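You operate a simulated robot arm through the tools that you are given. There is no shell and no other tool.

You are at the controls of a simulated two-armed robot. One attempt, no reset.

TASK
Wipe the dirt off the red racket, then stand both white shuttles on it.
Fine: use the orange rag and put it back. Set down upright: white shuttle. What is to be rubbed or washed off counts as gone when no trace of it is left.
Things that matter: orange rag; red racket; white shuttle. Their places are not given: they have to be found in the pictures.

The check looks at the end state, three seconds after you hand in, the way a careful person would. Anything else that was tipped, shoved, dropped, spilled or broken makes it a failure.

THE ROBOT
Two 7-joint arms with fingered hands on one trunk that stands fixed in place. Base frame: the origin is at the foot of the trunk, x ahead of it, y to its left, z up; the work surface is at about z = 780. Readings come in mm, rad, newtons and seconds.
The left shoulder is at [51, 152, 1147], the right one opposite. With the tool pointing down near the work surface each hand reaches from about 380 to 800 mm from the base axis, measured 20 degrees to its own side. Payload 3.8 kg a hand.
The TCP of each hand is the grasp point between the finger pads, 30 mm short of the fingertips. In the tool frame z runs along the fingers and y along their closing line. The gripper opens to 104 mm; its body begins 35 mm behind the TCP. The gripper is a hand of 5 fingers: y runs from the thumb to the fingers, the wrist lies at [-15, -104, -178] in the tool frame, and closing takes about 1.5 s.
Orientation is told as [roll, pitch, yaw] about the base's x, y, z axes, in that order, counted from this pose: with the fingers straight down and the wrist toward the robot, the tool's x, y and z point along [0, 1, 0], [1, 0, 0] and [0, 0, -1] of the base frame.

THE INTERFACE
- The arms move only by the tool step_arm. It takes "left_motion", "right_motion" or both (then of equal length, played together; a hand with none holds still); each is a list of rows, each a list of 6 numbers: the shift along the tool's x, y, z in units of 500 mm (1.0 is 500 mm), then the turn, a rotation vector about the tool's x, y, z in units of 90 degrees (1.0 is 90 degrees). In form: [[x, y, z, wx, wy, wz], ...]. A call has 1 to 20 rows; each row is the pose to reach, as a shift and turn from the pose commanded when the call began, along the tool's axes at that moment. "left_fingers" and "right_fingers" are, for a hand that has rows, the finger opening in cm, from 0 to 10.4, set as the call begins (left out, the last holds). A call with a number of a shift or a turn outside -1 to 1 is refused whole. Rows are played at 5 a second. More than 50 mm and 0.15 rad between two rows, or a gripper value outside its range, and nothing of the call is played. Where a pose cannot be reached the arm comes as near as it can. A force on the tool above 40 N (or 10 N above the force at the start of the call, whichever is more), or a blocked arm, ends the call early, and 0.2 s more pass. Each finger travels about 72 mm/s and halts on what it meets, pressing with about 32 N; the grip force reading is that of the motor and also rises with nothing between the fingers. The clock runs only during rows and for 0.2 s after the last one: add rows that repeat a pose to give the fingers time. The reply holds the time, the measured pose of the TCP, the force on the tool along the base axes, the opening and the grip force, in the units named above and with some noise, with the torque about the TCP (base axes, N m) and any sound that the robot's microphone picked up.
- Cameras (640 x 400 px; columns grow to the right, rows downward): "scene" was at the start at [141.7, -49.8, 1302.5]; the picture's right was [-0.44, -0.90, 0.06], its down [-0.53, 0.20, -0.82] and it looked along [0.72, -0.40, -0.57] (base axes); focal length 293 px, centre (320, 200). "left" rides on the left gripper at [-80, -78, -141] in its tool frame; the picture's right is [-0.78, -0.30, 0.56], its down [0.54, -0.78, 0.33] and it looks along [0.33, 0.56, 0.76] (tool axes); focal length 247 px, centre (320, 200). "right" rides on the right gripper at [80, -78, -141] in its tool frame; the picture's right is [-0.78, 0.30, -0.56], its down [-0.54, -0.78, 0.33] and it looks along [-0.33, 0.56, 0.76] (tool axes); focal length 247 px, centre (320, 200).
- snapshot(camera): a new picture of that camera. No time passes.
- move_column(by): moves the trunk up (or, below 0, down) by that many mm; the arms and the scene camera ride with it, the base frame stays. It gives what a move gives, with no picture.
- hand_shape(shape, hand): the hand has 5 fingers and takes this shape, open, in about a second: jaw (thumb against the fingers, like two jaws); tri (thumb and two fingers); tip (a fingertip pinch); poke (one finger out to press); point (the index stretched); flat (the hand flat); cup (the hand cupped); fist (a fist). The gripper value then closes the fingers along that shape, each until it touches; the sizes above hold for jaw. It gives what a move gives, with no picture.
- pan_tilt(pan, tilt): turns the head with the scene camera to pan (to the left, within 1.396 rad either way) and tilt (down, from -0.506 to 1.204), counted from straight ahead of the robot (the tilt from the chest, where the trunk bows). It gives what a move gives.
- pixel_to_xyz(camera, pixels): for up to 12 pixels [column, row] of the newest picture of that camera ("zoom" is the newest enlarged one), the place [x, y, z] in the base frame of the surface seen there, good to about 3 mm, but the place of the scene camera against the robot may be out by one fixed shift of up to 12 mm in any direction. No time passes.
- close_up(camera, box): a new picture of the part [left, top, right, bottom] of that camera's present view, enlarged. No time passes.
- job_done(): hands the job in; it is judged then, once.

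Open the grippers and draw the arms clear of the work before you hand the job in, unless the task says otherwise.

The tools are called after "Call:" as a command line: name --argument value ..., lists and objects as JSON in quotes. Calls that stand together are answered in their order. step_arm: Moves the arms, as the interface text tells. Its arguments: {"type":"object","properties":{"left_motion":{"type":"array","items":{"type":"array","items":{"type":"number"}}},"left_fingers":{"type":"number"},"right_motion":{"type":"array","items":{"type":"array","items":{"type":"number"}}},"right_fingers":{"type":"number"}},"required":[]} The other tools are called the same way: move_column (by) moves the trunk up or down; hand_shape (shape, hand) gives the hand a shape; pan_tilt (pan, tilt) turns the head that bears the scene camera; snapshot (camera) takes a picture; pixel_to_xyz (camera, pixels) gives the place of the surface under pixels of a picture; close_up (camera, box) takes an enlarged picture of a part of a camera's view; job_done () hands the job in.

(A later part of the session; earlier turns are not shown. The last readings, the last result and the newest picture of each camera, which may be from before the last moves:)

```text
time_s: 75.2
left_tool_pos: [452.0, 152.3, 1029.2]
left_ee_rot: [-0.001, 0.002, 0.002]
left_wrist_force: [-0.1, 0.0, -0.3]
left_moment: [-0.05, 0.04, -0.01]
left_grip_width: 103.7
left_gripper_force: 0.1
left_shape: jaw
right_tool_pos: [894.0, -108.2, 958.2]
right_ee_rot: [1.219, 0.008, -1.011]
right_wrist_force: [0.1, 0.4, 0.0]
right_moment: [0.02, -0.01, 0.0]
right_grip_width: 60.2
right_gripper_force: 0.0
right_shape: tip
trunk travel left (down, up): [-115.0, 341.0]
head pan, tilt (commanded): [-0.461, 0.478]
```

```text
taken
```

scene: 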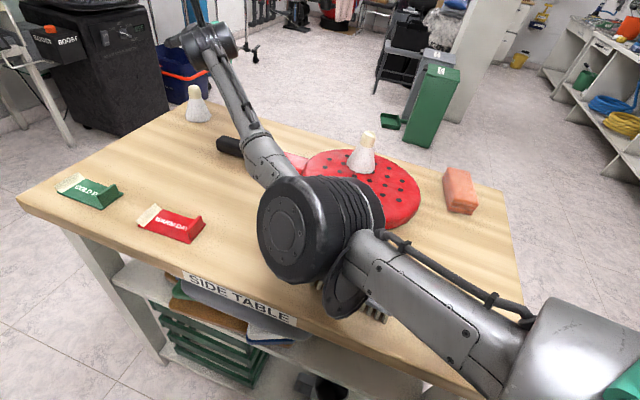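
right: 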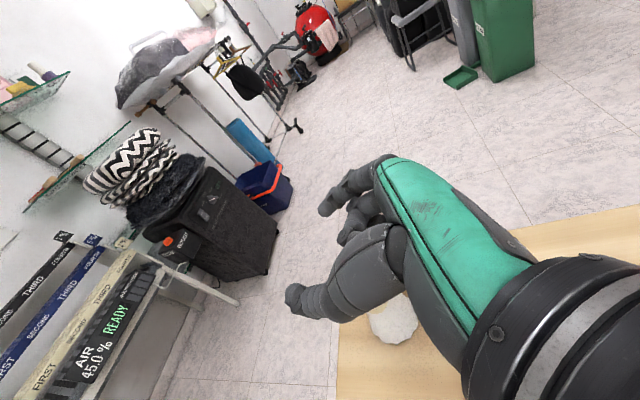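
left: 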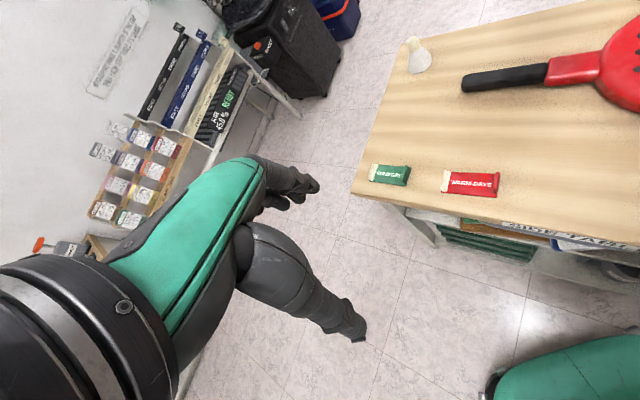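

It reached (894,-108,958) without trouble. I check the elbow's clearance to the brush in this posture.

Call:
pixel_to_xyz --camera "scene" --pixels '[[280, 240], [300, 270], [340, 200], [340, 290], [350, 310], [335, 300], [380, 310], [250, 150], [370, 230], [195, 105], [196, 92], [360, 160]]'

Call:
close_up --camera "scene" --box '[240, 150, 460, 340]'

```text
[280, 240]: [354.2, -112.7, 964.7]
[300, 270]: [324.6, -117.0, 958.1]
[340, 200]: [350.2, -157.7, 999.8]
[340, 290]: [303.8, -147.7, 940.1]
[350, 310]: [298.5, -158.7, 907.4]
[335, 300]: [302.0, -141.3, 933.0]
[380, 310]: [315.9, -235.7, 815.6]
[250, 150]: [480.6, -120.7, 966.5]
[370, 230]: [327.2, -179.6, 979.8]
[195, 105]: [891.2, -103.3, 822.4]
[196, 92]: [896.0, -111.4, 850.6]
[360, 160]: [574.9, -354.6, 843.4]
```

```text
2.11 times, centred on (350, 245) of scene
```

zoom: 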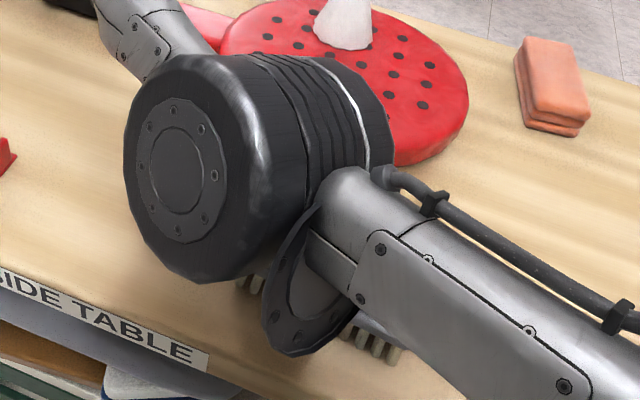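

The elbow is about 55 mm above the brush here. For exact alignment over shuttle 2, I look with the left hand's camera, which sees that corner from the left.

Call:
snapshot --camera "left"

Call:
close_up --camera "left" --box '[340, 0, 500, 100]'

```text
taken
```

left: 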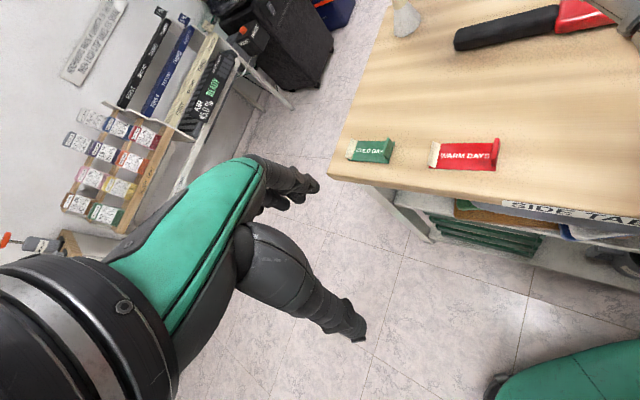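

```text
4.00 times, centred on (420, 50) of left
```

zoom: 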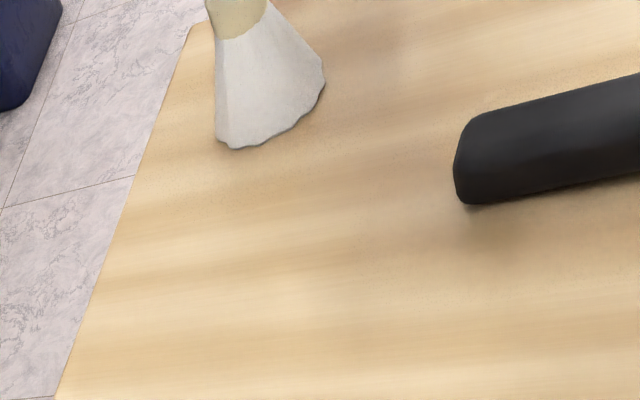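

Shuttle 2 is at the very edge of that view. I bring the left hand to (560,150,1060), turned 60° clockwise, so its camera looks at shuttle 2 and the right fingers.

Call:
step_arm --left_motion '[[0, 0.027, -0.0078, 0, 0, 0.0834], [0, 0.054, -0.0155, 0, 0, 0.1667], [0, 0.081, -0.0233, 0, 0, 0.25], [0, 0.108, -0.031, 0, 0, 0.3334], [0, 0.135, -0.0388, 0, 0, 0.4167], [0, 0.162, -0.0465, 0, 0, 0.5], [0, 0.189, -0.0543, 0, 0, 0.5834], [0, 0.216, -0.062, 0, 0, 0.667], [0, 0.216, -0.062, 0, 0, 0.667]]'

Call:
snapshot --camera "left"

```text
time_s: 77.2
left_tool_pos: [559.6, 152.1, 1059.2]
left_ee_rot: [0.0, 0.001, -1.048]
left_wrist_force: [-0.7, 0.6, -0.3]
left_moment: [0.02, 0.02, -0.03]
left_grip_width: 103.6
left_gripper_force: 0.1
left_shape: jaw
right_tool_pos: [893.7, -107.9, 957.6]
right_ee_rot: [1.218, 0.007, -1.011]
right_wrist_force: [0.1, 0.2, -0.3]
right_moment: [-0.01, 0.0, 0.0]
right_grip_width: 60.1
right_gripper_force: 0.1
right_shape: tip
trunk travel left (down, up): [-115.0, 341.0]
head pan, tilt (commanded): [-0.461, 0.478]
```

```text
taken
```

left: 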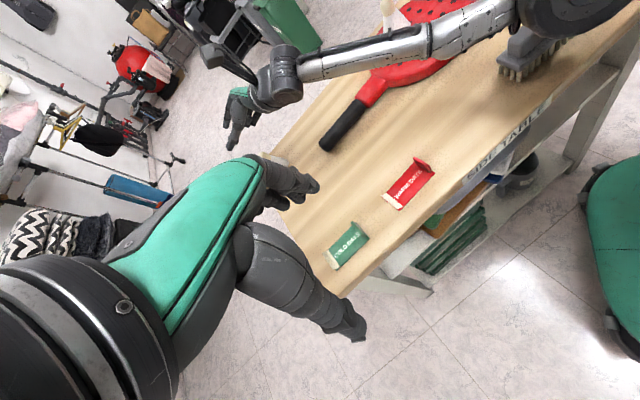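

The left hand itself hides the shuttle now. I turn it back by 22° so the shuttle comes into the open part of its picture.

Call:
step_arm --left_motion '[[0, 0, 0, 0, 0, -0.0814], [0, 0, 0, 0, 0, -0.1627], [0, 0, 0, 0, 0, -0.244], [0, 0, 0, 0, 0, -0.244]]'

Call:
snapshot --camera "left"

```text
time_s: 78.2
left_tool_pos: [559.6, 151.5, 1058.9]
left_ee_rot: [0.0, 0.0, -0.66]
left_wrist_force: [-0.2, 0.2, -0.1]
left_moment: [0.01, -0.03, -0.01]
left_grip_width: 103.5
left_gripper_force: 0.0
left_shape: jaw
right_tool_pos: [893.7, -108.0, 957.8]
right_ee_rot: [1.219, 0.01, -1.012]
right_wrist_force: [-0.1, -0.3, -0.5]
right_moment: [0.03, -0.01, -0.01]
right_grip_width: 60.2
right_gripper_force: 0.0
right_shape: tip
trunk travel left (down, up): [-115.0, 341.0]
head pan, tilt (commanded): [-0.461, 0.478]
```

```text
taken
```

left: 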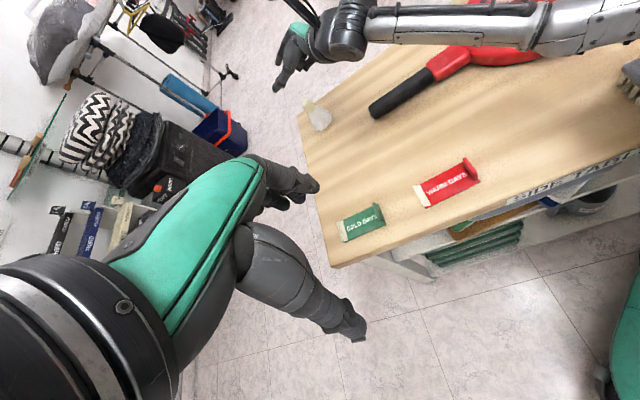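

Now both shuttle 2 at (318,118) and the right fingers at (290,65) are visible. I zoom in and measure.

Call:
close_up --camera "left" --box '[260, 20, 380, 140]'

```text
3.33 times, centred on (320, 80) of left
```

zoom: 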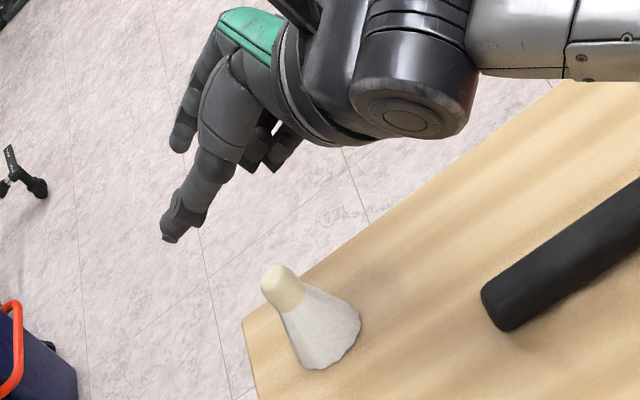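

Call:
pixel_to_xyz --camera "zoom" --pixels '[[284, 288], [280, 270], [266, 292], [303, 288], [275, 300], [298, 302], [315, 335], [318, 365], [170, 232], [180, 205], [178, 145], [190, 130]]'

```text
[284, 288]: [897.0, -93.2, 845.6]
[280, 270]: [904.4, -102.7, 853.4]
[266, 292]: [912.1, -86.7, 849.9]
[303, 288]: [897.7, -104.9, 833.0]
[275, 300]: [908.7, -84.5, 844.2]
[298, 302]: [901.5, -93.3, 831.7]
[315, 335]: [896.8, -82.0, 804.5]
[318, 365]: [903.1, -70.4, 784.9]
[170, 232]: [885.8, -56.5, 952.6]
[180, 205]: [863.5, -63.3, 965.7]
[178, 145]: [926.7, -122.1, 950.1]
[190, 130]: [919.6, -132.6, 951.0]
```

Shuttle 2's cork axis is confirmed at (908,-97.5), and thumb and index straddle it from above. I descend by the arm alone 60 mm, with a 1.4 mm sideways correction, watching reach and elbow.

Call:
step_arm --right_motion '[[-0.0281, -0.0007, 0.0104, 0, 0, 0], [-0.0563, -0.0014, 0.0207, 0, 0, 0], [-0.0844, -0.0021, 0.0311, 0, 0, 0], [-0.1126, -0.0028, 0.0414, 0, 0, 0], [-0.1126, -0.0028, 0.0414, 0, 0, 0]]' --right_fingers 6.0

Call:
close_up --camera "left" --box '[260, 20, 380, 140]'

Call:
snapshot --camera "scene"

```text
time_s: 79.4
left_tool_pos: [560.0, 152.1, 1060.3]
left_ee_rot: [0.001, 0.0, -0.663]
left_wrist_force: [-0.3, 0.2, 0.1]
left_moment: [-0.01, 0.01, -0.04]
left_grip_width: 103.9
left_gripper_force: 0.1
left_shape: jaw
right_tool_pos: [893.1, -104.0, 898.6]
right_ee_rot: [1.219, 0.009, -1.01]
right_wrist_force: [0.4, 0.2, 0.5]
right_moment: [0.01, -0.01, -0.02]
right_grip_width: 59.9
right_gripper_force: 0.0
right_shape: tip
trunk travel left (down, up): [-115.0, 341.0]
head pan, tilt (commanded): [-0.461, 0.478]
```

```text
3.33 times, centred on (320, 80) of left
```

zoom: 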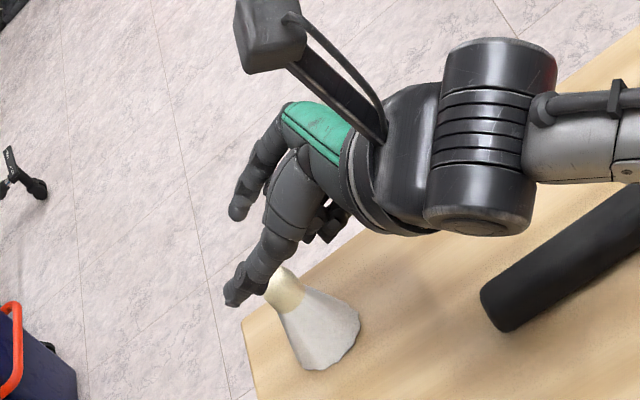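

```text
taken
```

scene: 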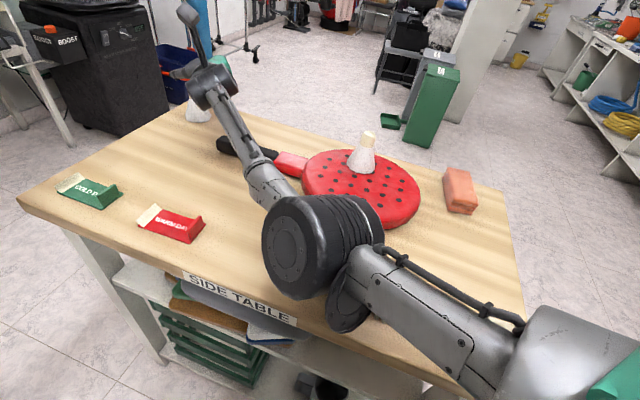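

At (893,-104,899), reachable. I check the elbow's height again and the finger positions around the cork.

Call:
pixel_to_xyz --camera "scene" --pixels '[[290, 270], [310, 295], [345, 320], [350, 328], [335, 310], [340, 215], [375, 240], [300, 290]]'

Call:
close_up --camera "scene" --box '[240, 180, 460, 370]'

Call:
close_up --camera "right" --box '[250, 140, 450, 340]'

```text
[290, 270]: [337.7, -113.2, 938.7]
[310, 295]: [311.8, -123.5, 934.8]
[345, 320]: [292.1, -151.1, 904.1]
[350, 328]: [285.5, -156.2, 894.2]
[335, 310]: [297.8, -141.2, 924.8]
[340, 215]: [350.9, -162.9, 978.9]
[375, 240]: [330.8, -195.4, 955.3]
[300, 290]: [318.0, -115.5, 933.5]
```

```text
2.11 times, centred on (350, 275) of scene
```

zoom: 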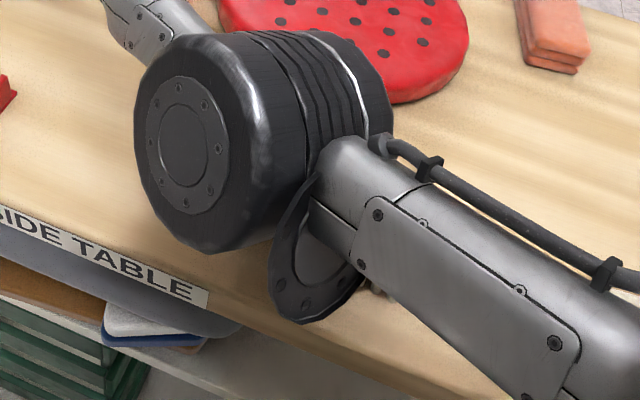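

```text
2.00 times, centred on (350, 240) of right
```

zoom: 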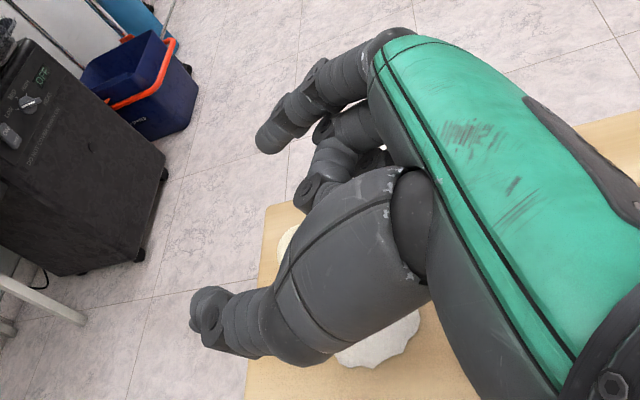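

The elbow lowest part is about 890, sinking roughly a third as fast as the hand, so it stays above the brush (848). I descend 30 mm more and check from the left camera.

Call:
step_arm --right_motion '[[-0.0188, 0, 0.0069, 0, 0, 0], [-0.0375, 0, 0.0138, 0, 0, 0], [-0.0563, 0, 0.0207, 0, 0, 0], [-0.0563, 0, 0.0207, 0, 0, 0]]' --right_fingers 6.0

Call:
close_up --camera "left" --box '[270, 60, 370, 140]'

Call:
close_up --camera "scene" --box '[160, 50, 260, 130]'

```text
time_s: 80.4
left_tool_pos: [559.7, 152.6, 1059.3]
left_ee_rot: [0.0, 0.0, -0.662]
left_wrist_force: [-1.7, 0.5, -0.1]
left_moment: [0.03, 0.03, 0.02]
left_grip_width: 103.7
left_gripper_force: 0.2
left_shape: jaw
right_tool_pos: [892.3, -105.1, 866.9]
right_ee_rot: [1.218, 0.009, -1.009]
right_wrist_force: [-0.1, 0.0, 0.9]
right_moment: [0.0, -0.01, 0.0]
right_grip_width: 60.0
right_gripper_force: 0.0
right_shape: tip
trunk travel left (down, up): [-115.0, 341.0]
head pan, tilt (commanded): [-0.461, 0.478]
```

```text
5.00 times, centred on (320, 100) of left
```

zoom: 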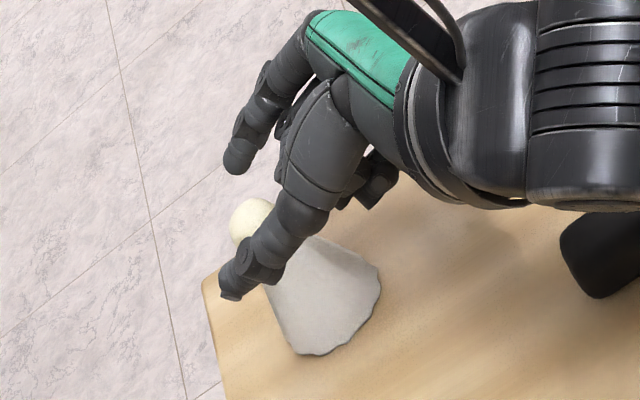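

```text
5.00 times, centred on (210, 90) of scene
```

zoom: 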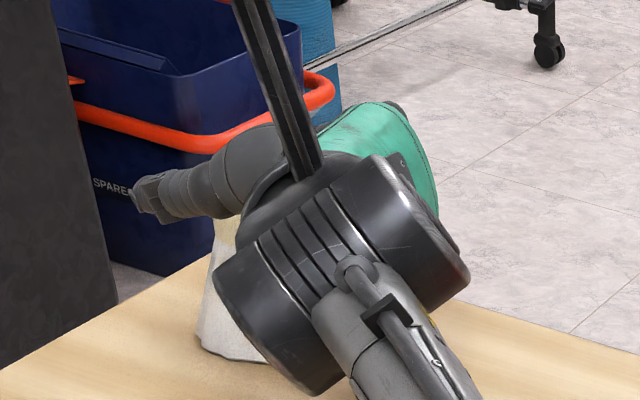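

The cork sits between thumb and index just behind the finger tips, as planned. I descend the last 12 mm.

Call:
step_arm --right_motion '[[-0.0113, 0, 0.0042, 0, 0, 0], [-0.0225, 0, 0.0083, 0, 0, 0], [-0.0225, 0, 0.0083, 0, 0, 0]]' --right_fingers 6.0

Call:
close_up --camera "left" --box '[270, 60, 370, 140]'

Call:
close_up --camera "right" --box '[250, 140, 450, 340]'

```text
time_s: 81.2
left_tool_pos: [559.8, 151.4, 1060.7]
left_ee_rot: [-0.001, -0.002, -0.664]
left_wrist_force: [-0.2, -0.3, -0.7]
left_moment: [-0.03, -0.01, 0.0]
left_grip_width: 103.5
left_gripper_force: 0.0
left_shape: jaw
right_tool_pos: [892.3, -104.0, 856.2]
right_ee_rot: [1.218, 0.007, -1.009]
right_wrist_force: [-0.3, -0.1, 0.1]
right_moment: [0.01, 0.02, 0.0]
right_grip_width: 60.2
right_gripper_force: 0.0
right_shape: tip
trunk travel left (down, up): [-115.0, 341.0]
head pan, tilt (commanded): [-0.461, 0.478]
```

```text
5.00 times, centred on (320, 100) of left
```

zoom: 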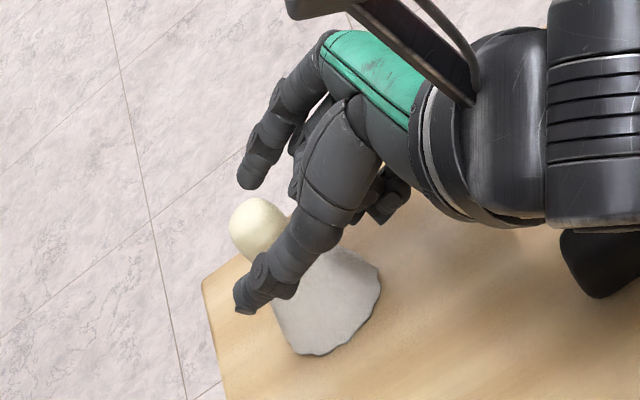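

```text
2.00 times, centred on (350, 240) of right
```

zoom: 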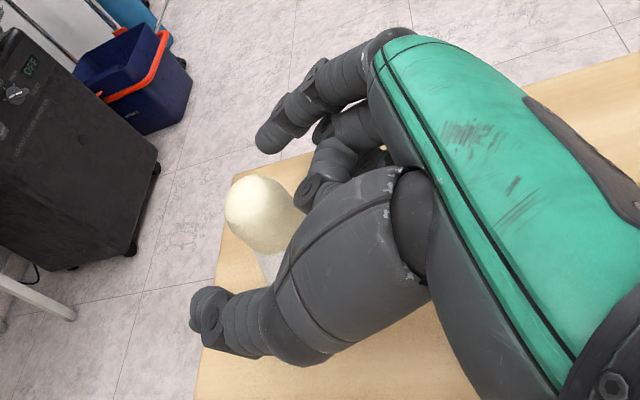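

From the right camera the cork dome at (258,215) lies between thumb tip (205,315) and index tip (262,145). I measure these points to check centring.

Call:
pixel_to_xyz --camera "zoom" --pixels '[[258, 210], [232, 212], [285, 215], [255, 182], [262, 240], [245, 230], [262, 135], [268, 148], [200, 300], [210, 335], [270, 270], [300, 100]]'

```text
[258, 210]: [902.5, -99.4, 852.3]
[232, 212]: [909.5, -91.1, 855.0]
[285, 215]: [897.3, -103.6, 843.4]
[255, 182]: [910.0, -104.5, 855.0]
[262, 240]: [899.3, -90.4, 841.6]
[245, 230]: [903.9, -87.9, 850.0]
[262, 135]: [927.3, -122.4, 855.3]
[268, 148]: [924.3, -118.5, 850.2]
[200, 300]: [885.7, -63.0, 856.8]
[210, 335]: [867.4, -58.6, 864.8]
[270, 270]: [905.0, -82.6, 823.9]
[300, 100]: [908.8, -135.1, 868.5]
```

The cork is within about 1–2 mm of the middle, slightly toward the index. I shift 1.2 mm that way and close to 34 mm.

Call:
step_arm --right_motion '[[0, 0.0024, 0, 0, 0, 0], [0, 0.0024, 0, 0, 0, 0], [0, 0.0024, 0, 0, 0, 0], [0, 0.0024, 0, 0, 0, 0]]' --right_fingers 3.4

Call:
close_up --camera "right" --box '[250, 140, 450, 340]'

Call:
close_up --camera "left" --box '[270, 60, 370, 140]'

```text
time_s: 82.2
left_tool_pos: [560.7, 151.4, 1060.7]
left_ee_rot: [0.001, 0.0, -0.664]
left_wrist_force: [-0.1, 0.0, -0.2]
left_moment: [0.0, 0.02, -0.03]
left_grip_width: 103.6
left_gripper_force: 0.1
left_shape: jaw
right_tool_pos: [893.4, -106.5, 856.4]
right_ee_rot: [1.218, 0.008, -1.01]
right_wrist_force: [-0.6, 0.0, -0.9]
right_moment: [0.0, -0.01, -0.02]
right_grip_width: 34.7
right_gripper_force: 0.1
right_shape: tip
trunk travel left (down, up): [-115.0, 341.0]
head pan, tilt (commanded): [-0.461, 0.478]
```

```text
2.00 times, centred on (350, 240) of right
```

zoom: 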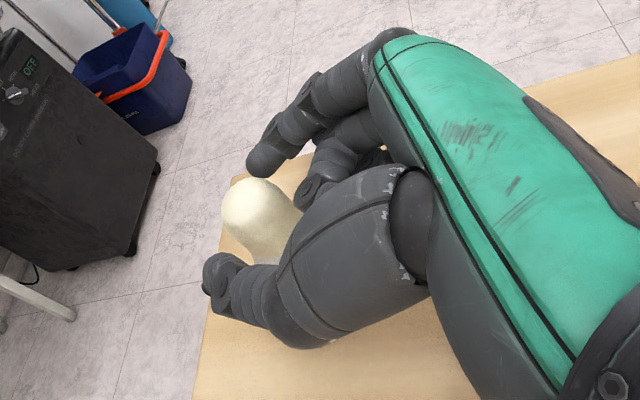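

```text
5.00 times, centred on (320, 100) of left
```

zoom: 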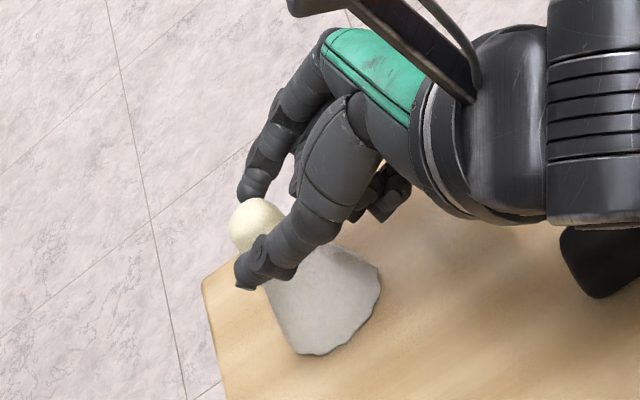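

The fingers are symmetric about the cork. I close on it.

Call:
step_arm --right_motion '[[0, 0, 0, 0, 0, 0], [0, 0, 0, 0, 0, 0], [0, 0, 0, 0, 0, 0], [0, 0, 0, 0, 0, 0], [0, 0, 0, 0, 0, 0], [0, 0, 0, 0, 0, 0]]' --right_fingers 1.5

Call:
close_up --camera "right" --box '[250, 140, 450, 340]'

Call:
close_up --camera "left" --box '[270, 60, 370, 140]'

```text
time_s: 83.6
left_tool_pos: [560.4, 152.6, 1059.9]
left_ee_rot: [0.0, -0.002, -0.663]
left_wrist_force: [-0.3, -0.8, 0.0]
left_moment: [0.02, -0.03, 0.04]
left_grip_width: 103.9
left_gripper_force: 0.0
left_shape: jaw
right_tool_pos: [892.9, -106.2, 856.2]
right_ee_rot: [1.217, 0.009, -1.011]
right_wrist_force: [0.5, -0.8, 0.4]
right_moment: [0.01, -0.01, 0.02]
right_grip_width: 20.7
right_gripper_force: 32.6
right_shape: tip
trunk travel left (down, up): [-115.0, 341.0]
head pan, tilt (commanded): [-0.461, 0.478]
```

```text
2.00 times, centred on (350, 240) of right
```

zoom: 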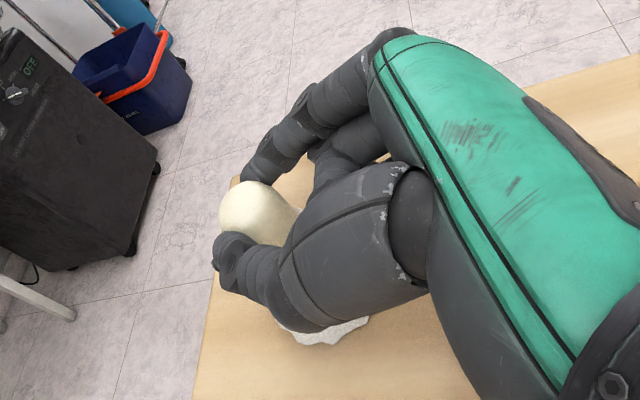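

```text
5.00 times, centred on (320, 100) of left
```

zoom: 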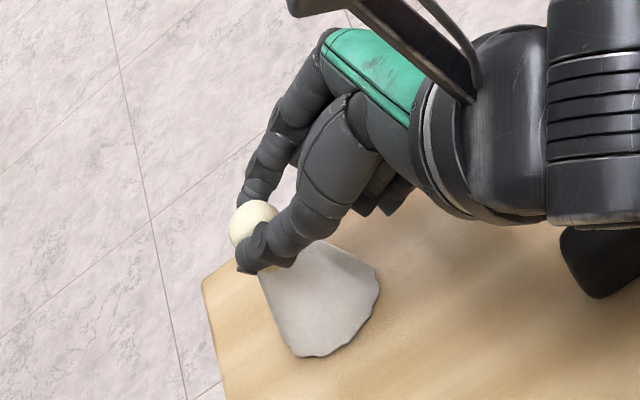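

Gripped with 32.6 N and the shuttle has not moved. I lift straight up by 25 mm and check it hangs upright.

Call:
step_arm --right_motion '[[0.0094, 0, -0.0035, 0, 0, 0], [0.0188, 0, -0.0069, 0, 0, 0], [0.0281, 0, -0.0104, 0, 0, 0], [0.0375, 0, -0.0138, 0, 0, 0], [0.0469, 0, -0.0173, 0, 0, 0]]'

Call:
close_up --camera "left" --box '[270, 60, 370, 140]'

Call:
close_up --camera "scene" --box '[160, 50, 260, 130]'

```text
time_s: 84.8
left_tool_pos: [558.9, 151.1, 1059.6]
left_ee_rot: [-0.001, -0.001, -0.663]
left_wrist_force: [0.3, 0.0, 0.1]
left_moment: [-0.03, -0.04, 0.04]
left_grip_width: 103.5
left_gripper_force: 0.0
left_shape: jaw
right_tool_pos: [893.5, -106.3, 880.2]
right_ee_rot: [1.218, 0.009, -1.009]
right_wrist_force: [-0.5, -0.1, -0.1]
right_moment: [0.0, -0.01, 0.0]
right_grip_width: 20.6
right_gripper_force: 31.6
right_shape: tip
trunk travel left (down, up): [-115.0, 341.0]
head pan, tilt (commanded): [-0.461, 0.478]
```

```text
5.00 times, centred on (320, 100) of left
```

zoom: 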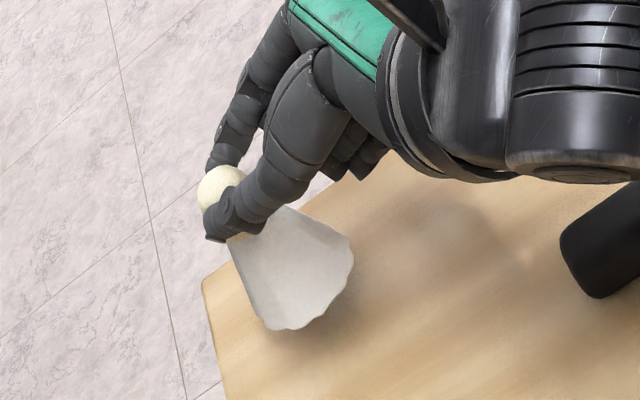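

```text
5.00 times, centred on (210, 90) of scene
```

zoom: 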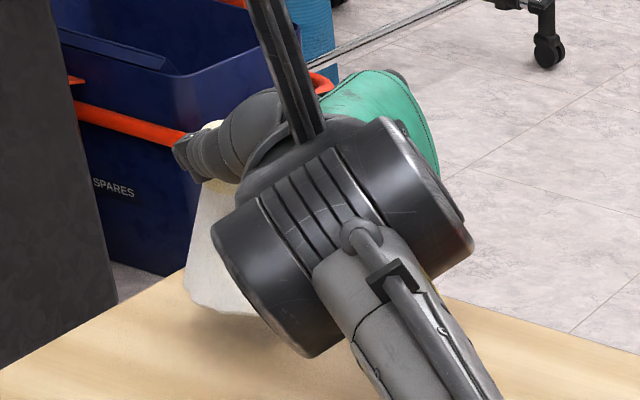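

The shuttle is lifted and hangs upright. I raise it to z≈962 while drawing back a little, to a pose that stays reachable when the trunk goes up.

Call:
step_arm --right_motion '[[0.0219, -0.0028, -0.0194, 0, 0, 0], [0.0438, -0.0057, -0.0387, 0, 0, 0], [0.0658, -0.0085, -0.0581, 0, 0, 0], [0.0877, -0.0113, -0.0774, 0, 0, 0], [0.1096, -0.0142, -0.0968, 0, 0, 0], [0.1315, -0.017, -0.1161, 0, 0, 0], [0.1315, -0.017, -0.1161, 0, 0, 0]]'

Call:
snapshot --camera "scene"

Call:
snapshot --camera "left"

```text
time_s: 86.4
left_tool_pos: [559.7, 151.4, 1060.1]
left_ee_rot: [0.001, 0.001, -0.663]
left_wrist_force: [0.2, 0.6, -0.1]
left_moment: [-0.01, 0.08, -0.02]
left_grip_width: 103.6
left_gripper_force: 0.1
left_shape: jaw
right_tool_pos: [862.5, -116.9, 962.3]
right_ee_rot: [1.219, 0.009, -1.009]
right_wrist_force: [0.6, 0.1, 0.5]
right_moment: [0.01, 0.02, 0.03]
right_grip_width: 20.5
right_gripper_force: 32.0
right_shape: tip
trunk travel left (down, up): [-115.0, 341.0]
head pan, tilt (commanded): [-0.461, 0.478]
```

```text
taken
```

scene: 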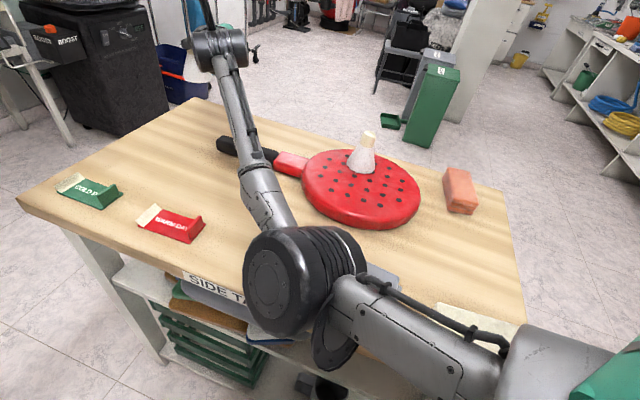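

```text
taken
```

left: 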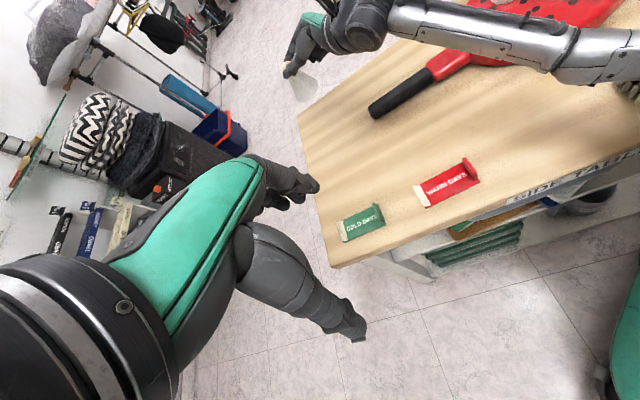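

The hand is at (862,-117,962) holding the shuttle. I raise the trunk by 60 mm first, then draw the hand back further.

Call:
move_column --by 60

```text
time_s: 87.4
left_tool_pos: [560.0, 151.5, 1118.7]
left_ee_rot: [-0.002, 0.003, -0.664]
left_wrist_force: [-0.4, 0.4, -0.7]
left_moment: [0.01, 0.01, -0.03]
left_grip_width: 103.6
left_gripper_force: 0.0
left_shape: jaw
right_tool_pos: [862.8, -117.3, 1021.9]
right_ee_rot: [1.216, 0.01, -1.011]
right_wrist_force: [0.7, -0.1, -1.2]
right_moment: [0.01, -0.02, 0.01]
right_grip_width: 20.9
right_gripper_force: 32.1
right_shape: tip
trunk travel left (down, up): [-175.0, 281.0]
head pan, tilt (commanded): [-0.461, 0.478]
```

I draw back 25 mm, so that the full trunk height stays within reach, then raise the trunk the remaining 50 mm.

Call:
step_arm --right_motion '[[-0.0088, -0.0065, -0.0239, 0, 0, 0], [-0.0175, -0.013, -0.0477, 0, 0, 0], [-0.0175, -0.013, -0.0477, 0, 0, 0]]'

Call:
move_column --by 50

Call:
snapshot --camera "scene"

Call:
snapshot --camera "left"

```text
time_s: 88.2
left_tool_pos: [560.7, 151.5, 1120.1]
left_ee_rot: [0.002, 0.001, -0.664]
left_wrist_force: [0.3, 0.5, -0.4]
left_moment: [-0.01, 0.01, 0.0]
left_grip_width: 103.7
left_gripper_force: 0.1
left_shape: jaw
right_tool_pos: [837.0, -125.9, 1023.4]
right_ee_rot: [1.22, 0.008, -1.01]
right_wrist_force: [0.1, -0.7, 0.9]
right_moment: [-0.03, 0.03, 0.0]
right_grip_width: 20.3
right_gripper_force: 31.9
right_shape: tip
trunk travel left (down, up): [-175.0, 281.0]
head pan, tilt (commanded): [-0.461, 0.478]
```

```text
time_s: 89.1
left_tool_pos: [561.6, 151.4, 1169.4]
left_ee_rot: [-0.003, 0.003, -0.663]
left_wrist_force: [-0.5, -0.2, 0.2]
left_moment: [-0.01, 0.04, -0.01]
left_grip_width: 103.9
left_gripper_force: 0.1
left_shape: jaw
right_tool_pos: [837.9, -125.0, 1071.3]
right_ee_rot: [1.217, 0.009, -1.01]
right_wrist_force: [1.3, -0.6, -0.5]
right_moment: [-0.01, 0.01, -0.01]
right_grip_width: 20.7
right_gripper_force: 31.8
right_shape: tip
trunk travel left (down, up): [-225.0, 231.0]
head pan, tilt (commanded): [-0.461, 0.478]
```

```text
taken
```

scene: 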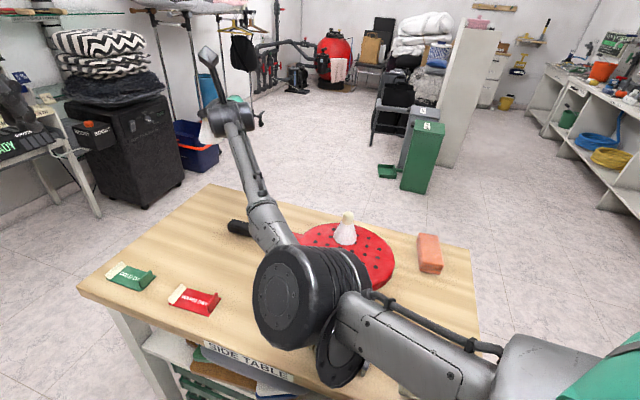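

```text
taken
```

left: 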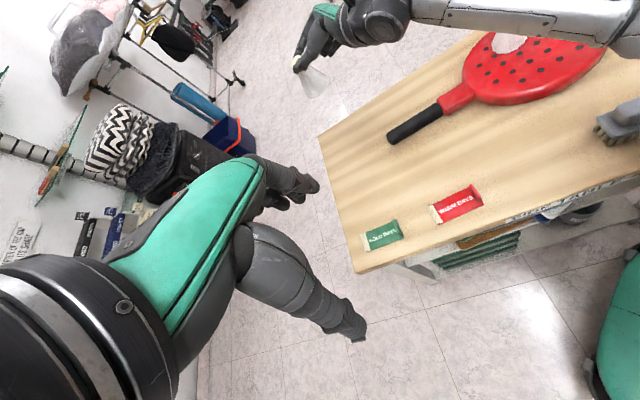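

Trunk is back at its original height. I swing the shuttle back to (700,-260,1060) while yawing the hand 30° counter-clockwise, keeping the tilt.

Call:
step_arm --right_motion '[[-0.0251, 0.0137, -0.0577, 0.0521, 0, -0.0192], [-0.0502, 0.0274, -0.1154, 0.1042, 0, -0.0383], [-0.0754, 0.0411, -0.1731, 0.1564, 0, -0.0575], [-0.1005, 0.0547, -0.2308, 0.2085, 0, -0.0767], [-0.1256, 0.0684, -0.2885, 0.2606, 0, -0.0958], [-0.1507, 0.0821, -0.3462, 0.3127, 0, -0.115], [-0.1507, 0.0821, -0.3462, 0.3127, 0, -0.115]]'

Call:
snapshot --camera "scene"

Call:
snapshot --camera "left"

```text
time_s: 90.7
left_tool_pos: [560.7, 151.9, 1170.7]
left_ee_rot: [0.0, -0.001, -0.662]
left_wrist_force: [-0.3, 0.1, 0.5]
left_moment: [0.0, -0.02, 0.02]
left_grip_width: 103.9
left_gripper_force: 0.0
left_shape: jaw
right_tool_pos: [698.7, -258.9, 1063.8]
right_ee_rot: [1.222, 0.005, -0.487]
right_wrist_force: [0.3, 0.1, -0.1]
right_moment: [0.02, 0.01, 0.0]
right_grip_width: 20.4
right_gripper_force: 31.7
right_shape: tip
trunk travel left (down, up): [-225.0, 231.0]
head pan, tilt (commanded): [-0.461, 0.478]
```

```text
taken
```

scene: 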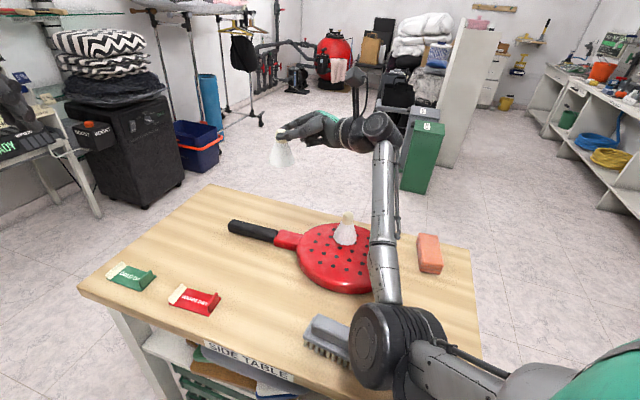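

```text
taken
```

left: 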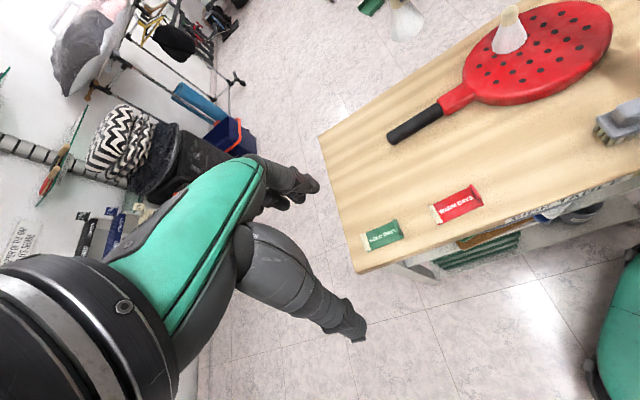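

Shuttle 2 hangs upright at (282,155). I measure shuttle 1's place and the racket from the left camera, and the elbow's place from the scene.

Call:
pixel_to_xyz --camera "scene" --pixels '[[370, 345], [390, 375], [400, 310], [430, 370], [350, 368], [282, 138], [270, 165], [295, 165], [345, 217], [345, 240], [320, 330]]'

Call:
close_up --camera "left" --box '[440, 0, 620, 110]'

Call:
pixel_to_xyz --camera "zoom" --pixels '[[250, 40], [240, 75], [262, 75], [250, 110], [245, 150], [205, 175], [300, 165], [100, 300], [100, 200], [340, 30], [600, 150], [350, 350]]'

```text
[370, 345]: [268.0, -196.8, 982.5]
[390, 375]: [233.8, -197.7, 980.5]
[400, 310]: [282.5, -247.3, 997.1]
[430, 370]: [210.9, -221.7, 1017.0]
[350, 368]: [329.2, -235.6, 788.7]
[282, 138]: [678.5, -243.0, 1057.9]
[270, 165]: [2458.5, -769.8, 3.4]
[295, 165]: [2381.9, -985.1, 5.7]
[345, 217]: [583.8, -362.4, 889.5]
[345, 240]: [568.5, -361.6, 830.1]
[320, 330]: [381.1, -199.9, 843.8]
```

```text
3.56 times, centred on (530, 55) of left
```

zoom: 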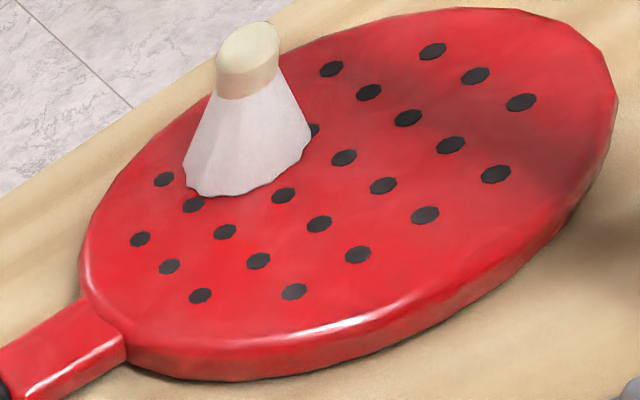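

```text
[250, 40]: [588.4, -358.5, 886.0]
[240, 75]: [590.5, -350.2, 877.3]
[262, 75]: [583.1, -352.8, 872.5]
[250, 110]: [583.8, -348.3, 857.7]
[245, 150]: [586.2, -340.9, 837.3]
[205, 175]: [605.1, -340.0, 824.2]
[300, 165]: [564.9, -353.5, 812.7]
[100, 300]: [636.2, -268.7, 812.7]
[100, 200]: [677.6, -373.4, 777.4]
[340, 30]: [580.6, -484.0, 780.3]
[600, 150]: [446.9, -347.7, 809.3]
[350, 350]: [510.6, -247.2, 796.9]
```

Shuttle 1 stands at about (590,-363) upright. I aim to stand shuttle 2 at (508,-310) on the other side of the racket, and move the hand above it at z≈1005.

Call:
step_arm --right_motion '[[-0.0307, -0.0414, -0.0349, 0, 0, 0], [-0.0615, -0.0829, -0.0697, 0, 0, 0], [-0.0922, -0.1243, -0.1046, 0, 0, 0], [-0.1229, -0.1658, -0.1394, 0, 0, 0], [-0.1536, -0.2072, -0.1743, 0, 0, 0], [-0.1844, -0.2487, -0.2091, 0, 0, 0], [-0.2151, -0.2901, -0.244, 0, 0, 0], [-0.2151, -0.2901, -0.244, 0, 0, 0]]'

Call:
snapshot --camera "scene"

Call:
snapshot --camera "left"

```text
time_s: 92.5
left_tool_pos: [560.9, 151.7, 1169.6]
left_ee_rot: [0.0, 0.001, -0.663]
left_wrist_force: [0.4, 0.1, 0.6]
left_moment: [-0.01, 0.02, 0.04]
left_grip_width: 103.7
left_gripper_force: 0.0
left_shape: jaw
right_tool_pos: [498.7, -326.5, 1002.7]
right_ee_rot: [1.222, 0.008, -0.486]
right_wrist_force: [-0.6, 0.0, -0.5]
right_moment: [0.02, 0.01, -0.01]
right_grip_width: 20.2
right_gripper_force: 32.1
right_shape: tip
trunk travel left (down, up): [-225.0, 231.0]
head pan, tilt (commanded): [-0.461, 0.478]
```

```text
taken
```

scene: 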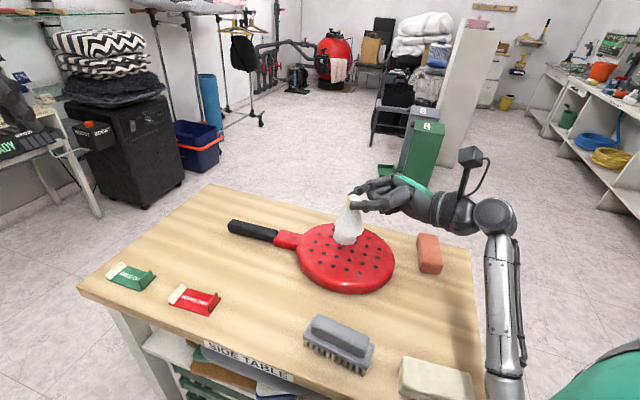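

```text
taken
```

left: 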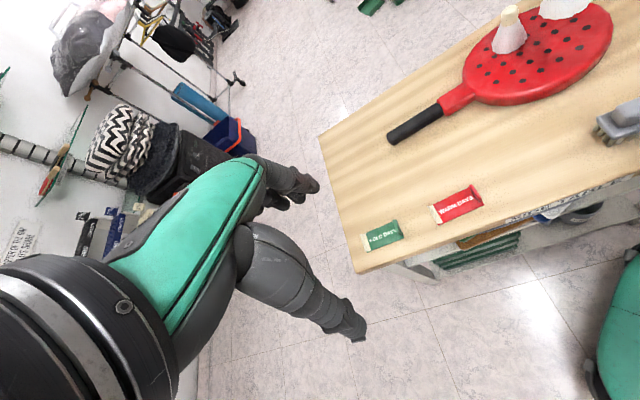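

The hand is above the placing spot. The elbow is out of the picture near the white sponge at (435,380), so I tilt the head down to check its clearance before descending.

Call:
pan_tilt --pan -0.7 --tilt 0.95

Call:
snapshot --camera "scene"

```text
time_s: 93.4
left_tool_pos: [559.2, 152.1, 1170.6]
left_ee_rot: [-0.001, 0.0, -0.662]
left_wrist_force: [0.1, 0.4, -0.1]
left_moment: [0.0, 0.03, 0.03]
left_grip_width: 103.8
left_gripper_force: 0.2
left_shape: jaw
right_tool_pos: [497.7, -325.8, 1003.5]
right_ee_rot: [1.223, 0.007, -0.486]
right_wrist_force: [-0.2, 0.5, -0.2]
right_moment: [-0.01, 0.0, 0.0]
right_grip_width: 20.4
right_gripper_force: 31.9
right_shape: tip
trunk travel left (down, up): [-225.0, 231.0]
head pan, tilt (commanded): [-0.7, 0.949]
```

```text
taken
```

scene: 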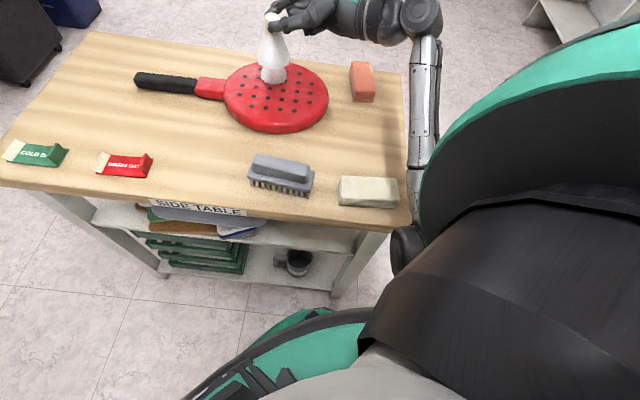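

Call:
pixel_to_xyz --camera "scene" --pixels '[[402, 245], [415, 190], [420, 150], [400, 262], [412, 232], [380, 190], [405, 222], [425, 80], [395, 210]]'

Call:
close_up --camera "scene" --box '[320, 130, 480, 300]'

```text
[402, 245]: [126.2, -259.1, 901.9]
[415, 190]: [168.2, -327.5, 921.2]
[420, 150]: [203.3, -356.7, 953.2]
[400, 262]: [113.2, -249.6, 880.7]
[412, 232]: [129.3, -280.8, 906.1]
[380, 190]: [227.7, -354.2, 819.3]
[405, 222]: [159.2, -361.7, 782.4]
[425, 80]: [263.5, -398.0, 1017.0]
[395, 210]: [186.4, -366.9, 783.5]
```

```text
2.35 times, centred on (400, 215) of scene
```

zoom: 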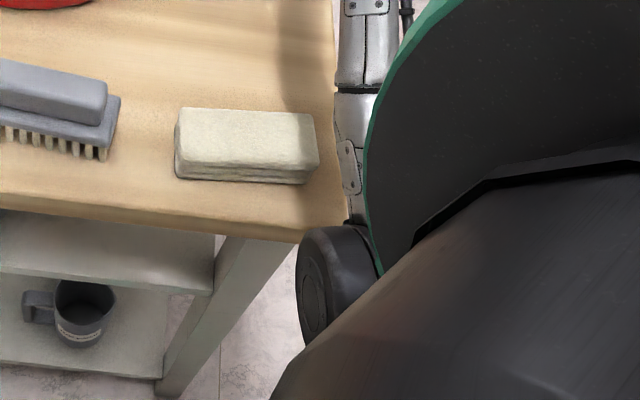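

The elbow (z≈880) is off the table and the upper arm already hangs down, so it will not sink further; the forearm stays well above the sponge (top 820). I turn the head back toward the racket and check the shuttle's uprightness before lowering.

Call:
pan_tilt --pan -0.55 --tilt 0.62

Call:
snapshot --camera "scene"

Call:
close_up --camera "scene" --box '[230, 110, 400, 250]'

Call:
snapshot --camera "right"

```text
time_s: 94.2
left_tool_pos: [558.3, 152.1, 1170.4]
left_ee_rot: [-0.002, -0.001, -0.663]
left_wrist_force: [0.4, 0.5, -0.3]
left_moment: [-0.01, 0.01, 0.02]
left_grip_width: 103.8
left_gripper_force: 0.0
left_shape: jaw
right_tool_pos: [497.6, -326.3, 1003.8]
right_ee_rot: [1.223, 0.008, -0.486]
right_wrist_force: [0.0, -0.2, -0.1]
right_moment: [0.03, 0.0, 0.0]
right_grip_width: 20.5
right_gripper_force: 31.6
right_shape: tip
trunk travel left (down, up): [-225.0, 231.0]
head pan, tilt (commanded): [-0.55, 0.62]
```

```text
taken
```

scene: 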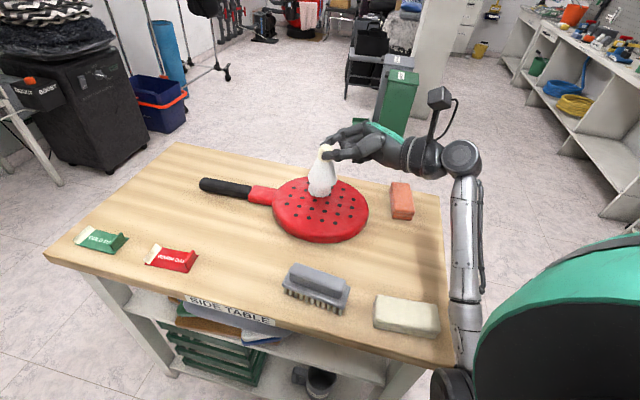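

```text
2.86 times, centred on (315, 180) of scene
```

zoom: 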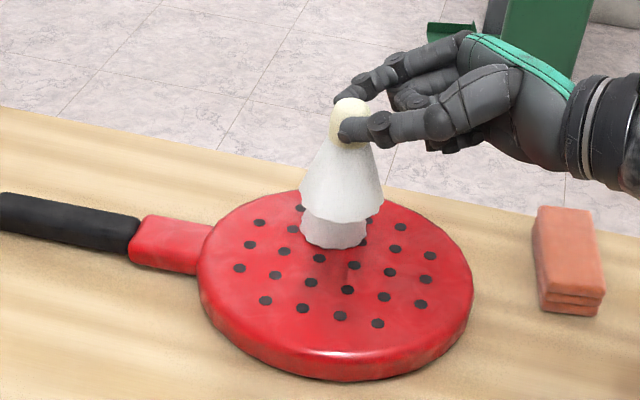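

```text
taken
```

right: 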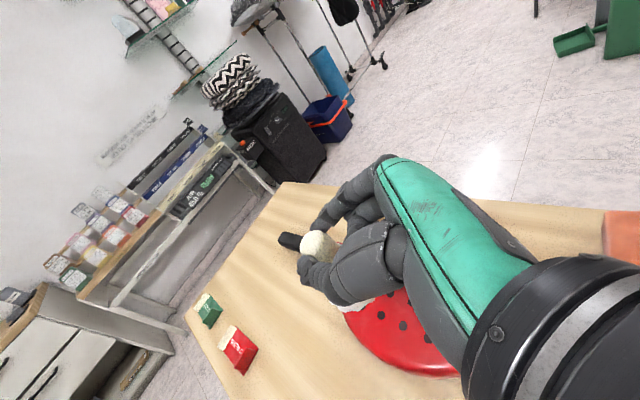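

The shuttle looks upright. I measure its rim points to verify the tilt before lowering: rim points near (303,193), (342,217), (380,204) in the zoom.

Call:
close_up --camera "scene" --box '[290, 125, 360, 205]'

```text
5.00 times, centred on (325, 165) of scene
```

zoom: 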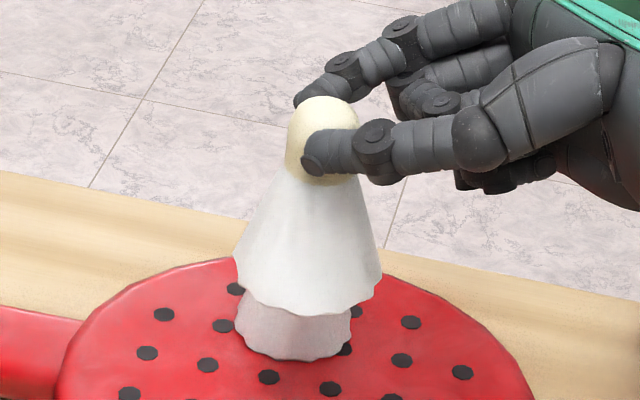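

Call:
pixel_to_xyz --camera "zoom" --pixels '[[238, 262], [245, 285], [260, 300], [285, 309], [310, 310], [335, 306], [355, 298], [372, 285], [378, 272], [320, 105], [330, 100], [310, 230]]'

```text
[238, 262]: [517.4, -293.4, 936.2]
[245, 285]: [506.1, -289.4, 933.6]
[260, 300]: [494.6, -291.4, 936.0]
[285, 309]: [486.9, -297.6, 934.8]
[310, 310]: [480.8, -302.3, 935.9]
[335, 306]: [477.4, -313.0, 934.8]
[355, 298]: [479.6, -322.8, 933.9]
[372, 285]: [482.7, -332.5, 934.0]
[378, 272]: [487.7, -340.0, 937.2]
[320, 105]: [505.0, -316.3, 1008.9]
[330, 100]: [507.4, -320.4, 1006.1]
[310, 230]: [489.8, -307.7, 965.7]
```

All rim points are at the same height within ±2 mm, so it hangs level. I lower it by 95 mm.

Call:
step_arm --right_motion '[[-0.0298, 0, 0.0108, 0, 0, 0], [-0.0595, 0, 0.0217, 0, 0, 0], [-0.0893, 0, 0.0325, 0, 0, 0], [-0.1191, 0, 0.0433, 0, 0, 0], [-0.1488, 0, 0.0542, 0, 0, 0], [-0.1786, 0, 0.065, 0, 0, 0], [-0.1786, 0, 0.065, 0, 0, 0]]'

Call:
snapshot --camera "scene"

Call:
close_up --camera "scene" --box '[260, 130, 400, 250]'

```text
time_s: 95.8
left_tool_pos: [561.0, 151.1, 1169.7]
left_ee_rot: [0.0, -0.001, -0.663]
left_wrist_force: [0.0, -0.1, -0.6]
left_moment: [-0.02, 0.01, -0.01]
left_grip_width: 103.6
left_gripper_force: 0.1
left_shape: jaw
right_tool_pos: [496.5, -324.5, 907.8]
right_ee_rot: [1.223, 0.006, -0.488]
right_wrist_force: [0.1, 0.3, 0.4]
right_moment: [0.0, -0.02, 0.01]
right_grip_width: 20.7
right_gripper_force: 31.6
right_shape: tip
trunk travel left (down, up): [-225.0, 231.0]
head pan, tilt (commanded): [-0.55, 0.62]
```

```text
taken
```

scene: 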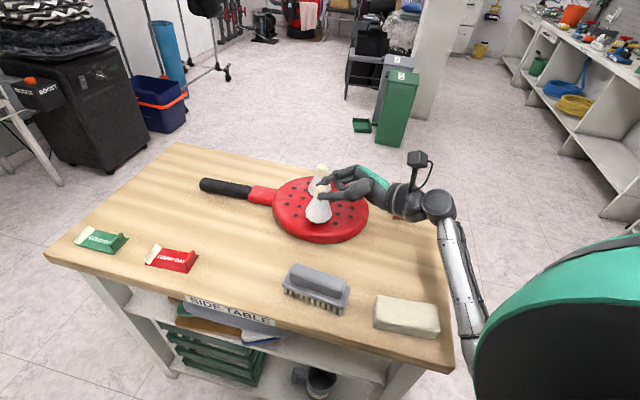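

```text
3.33 times, centred on (330, 190) of scene
```

zoom: 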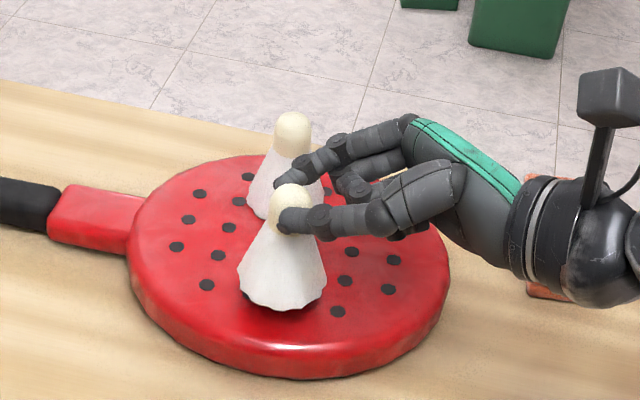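

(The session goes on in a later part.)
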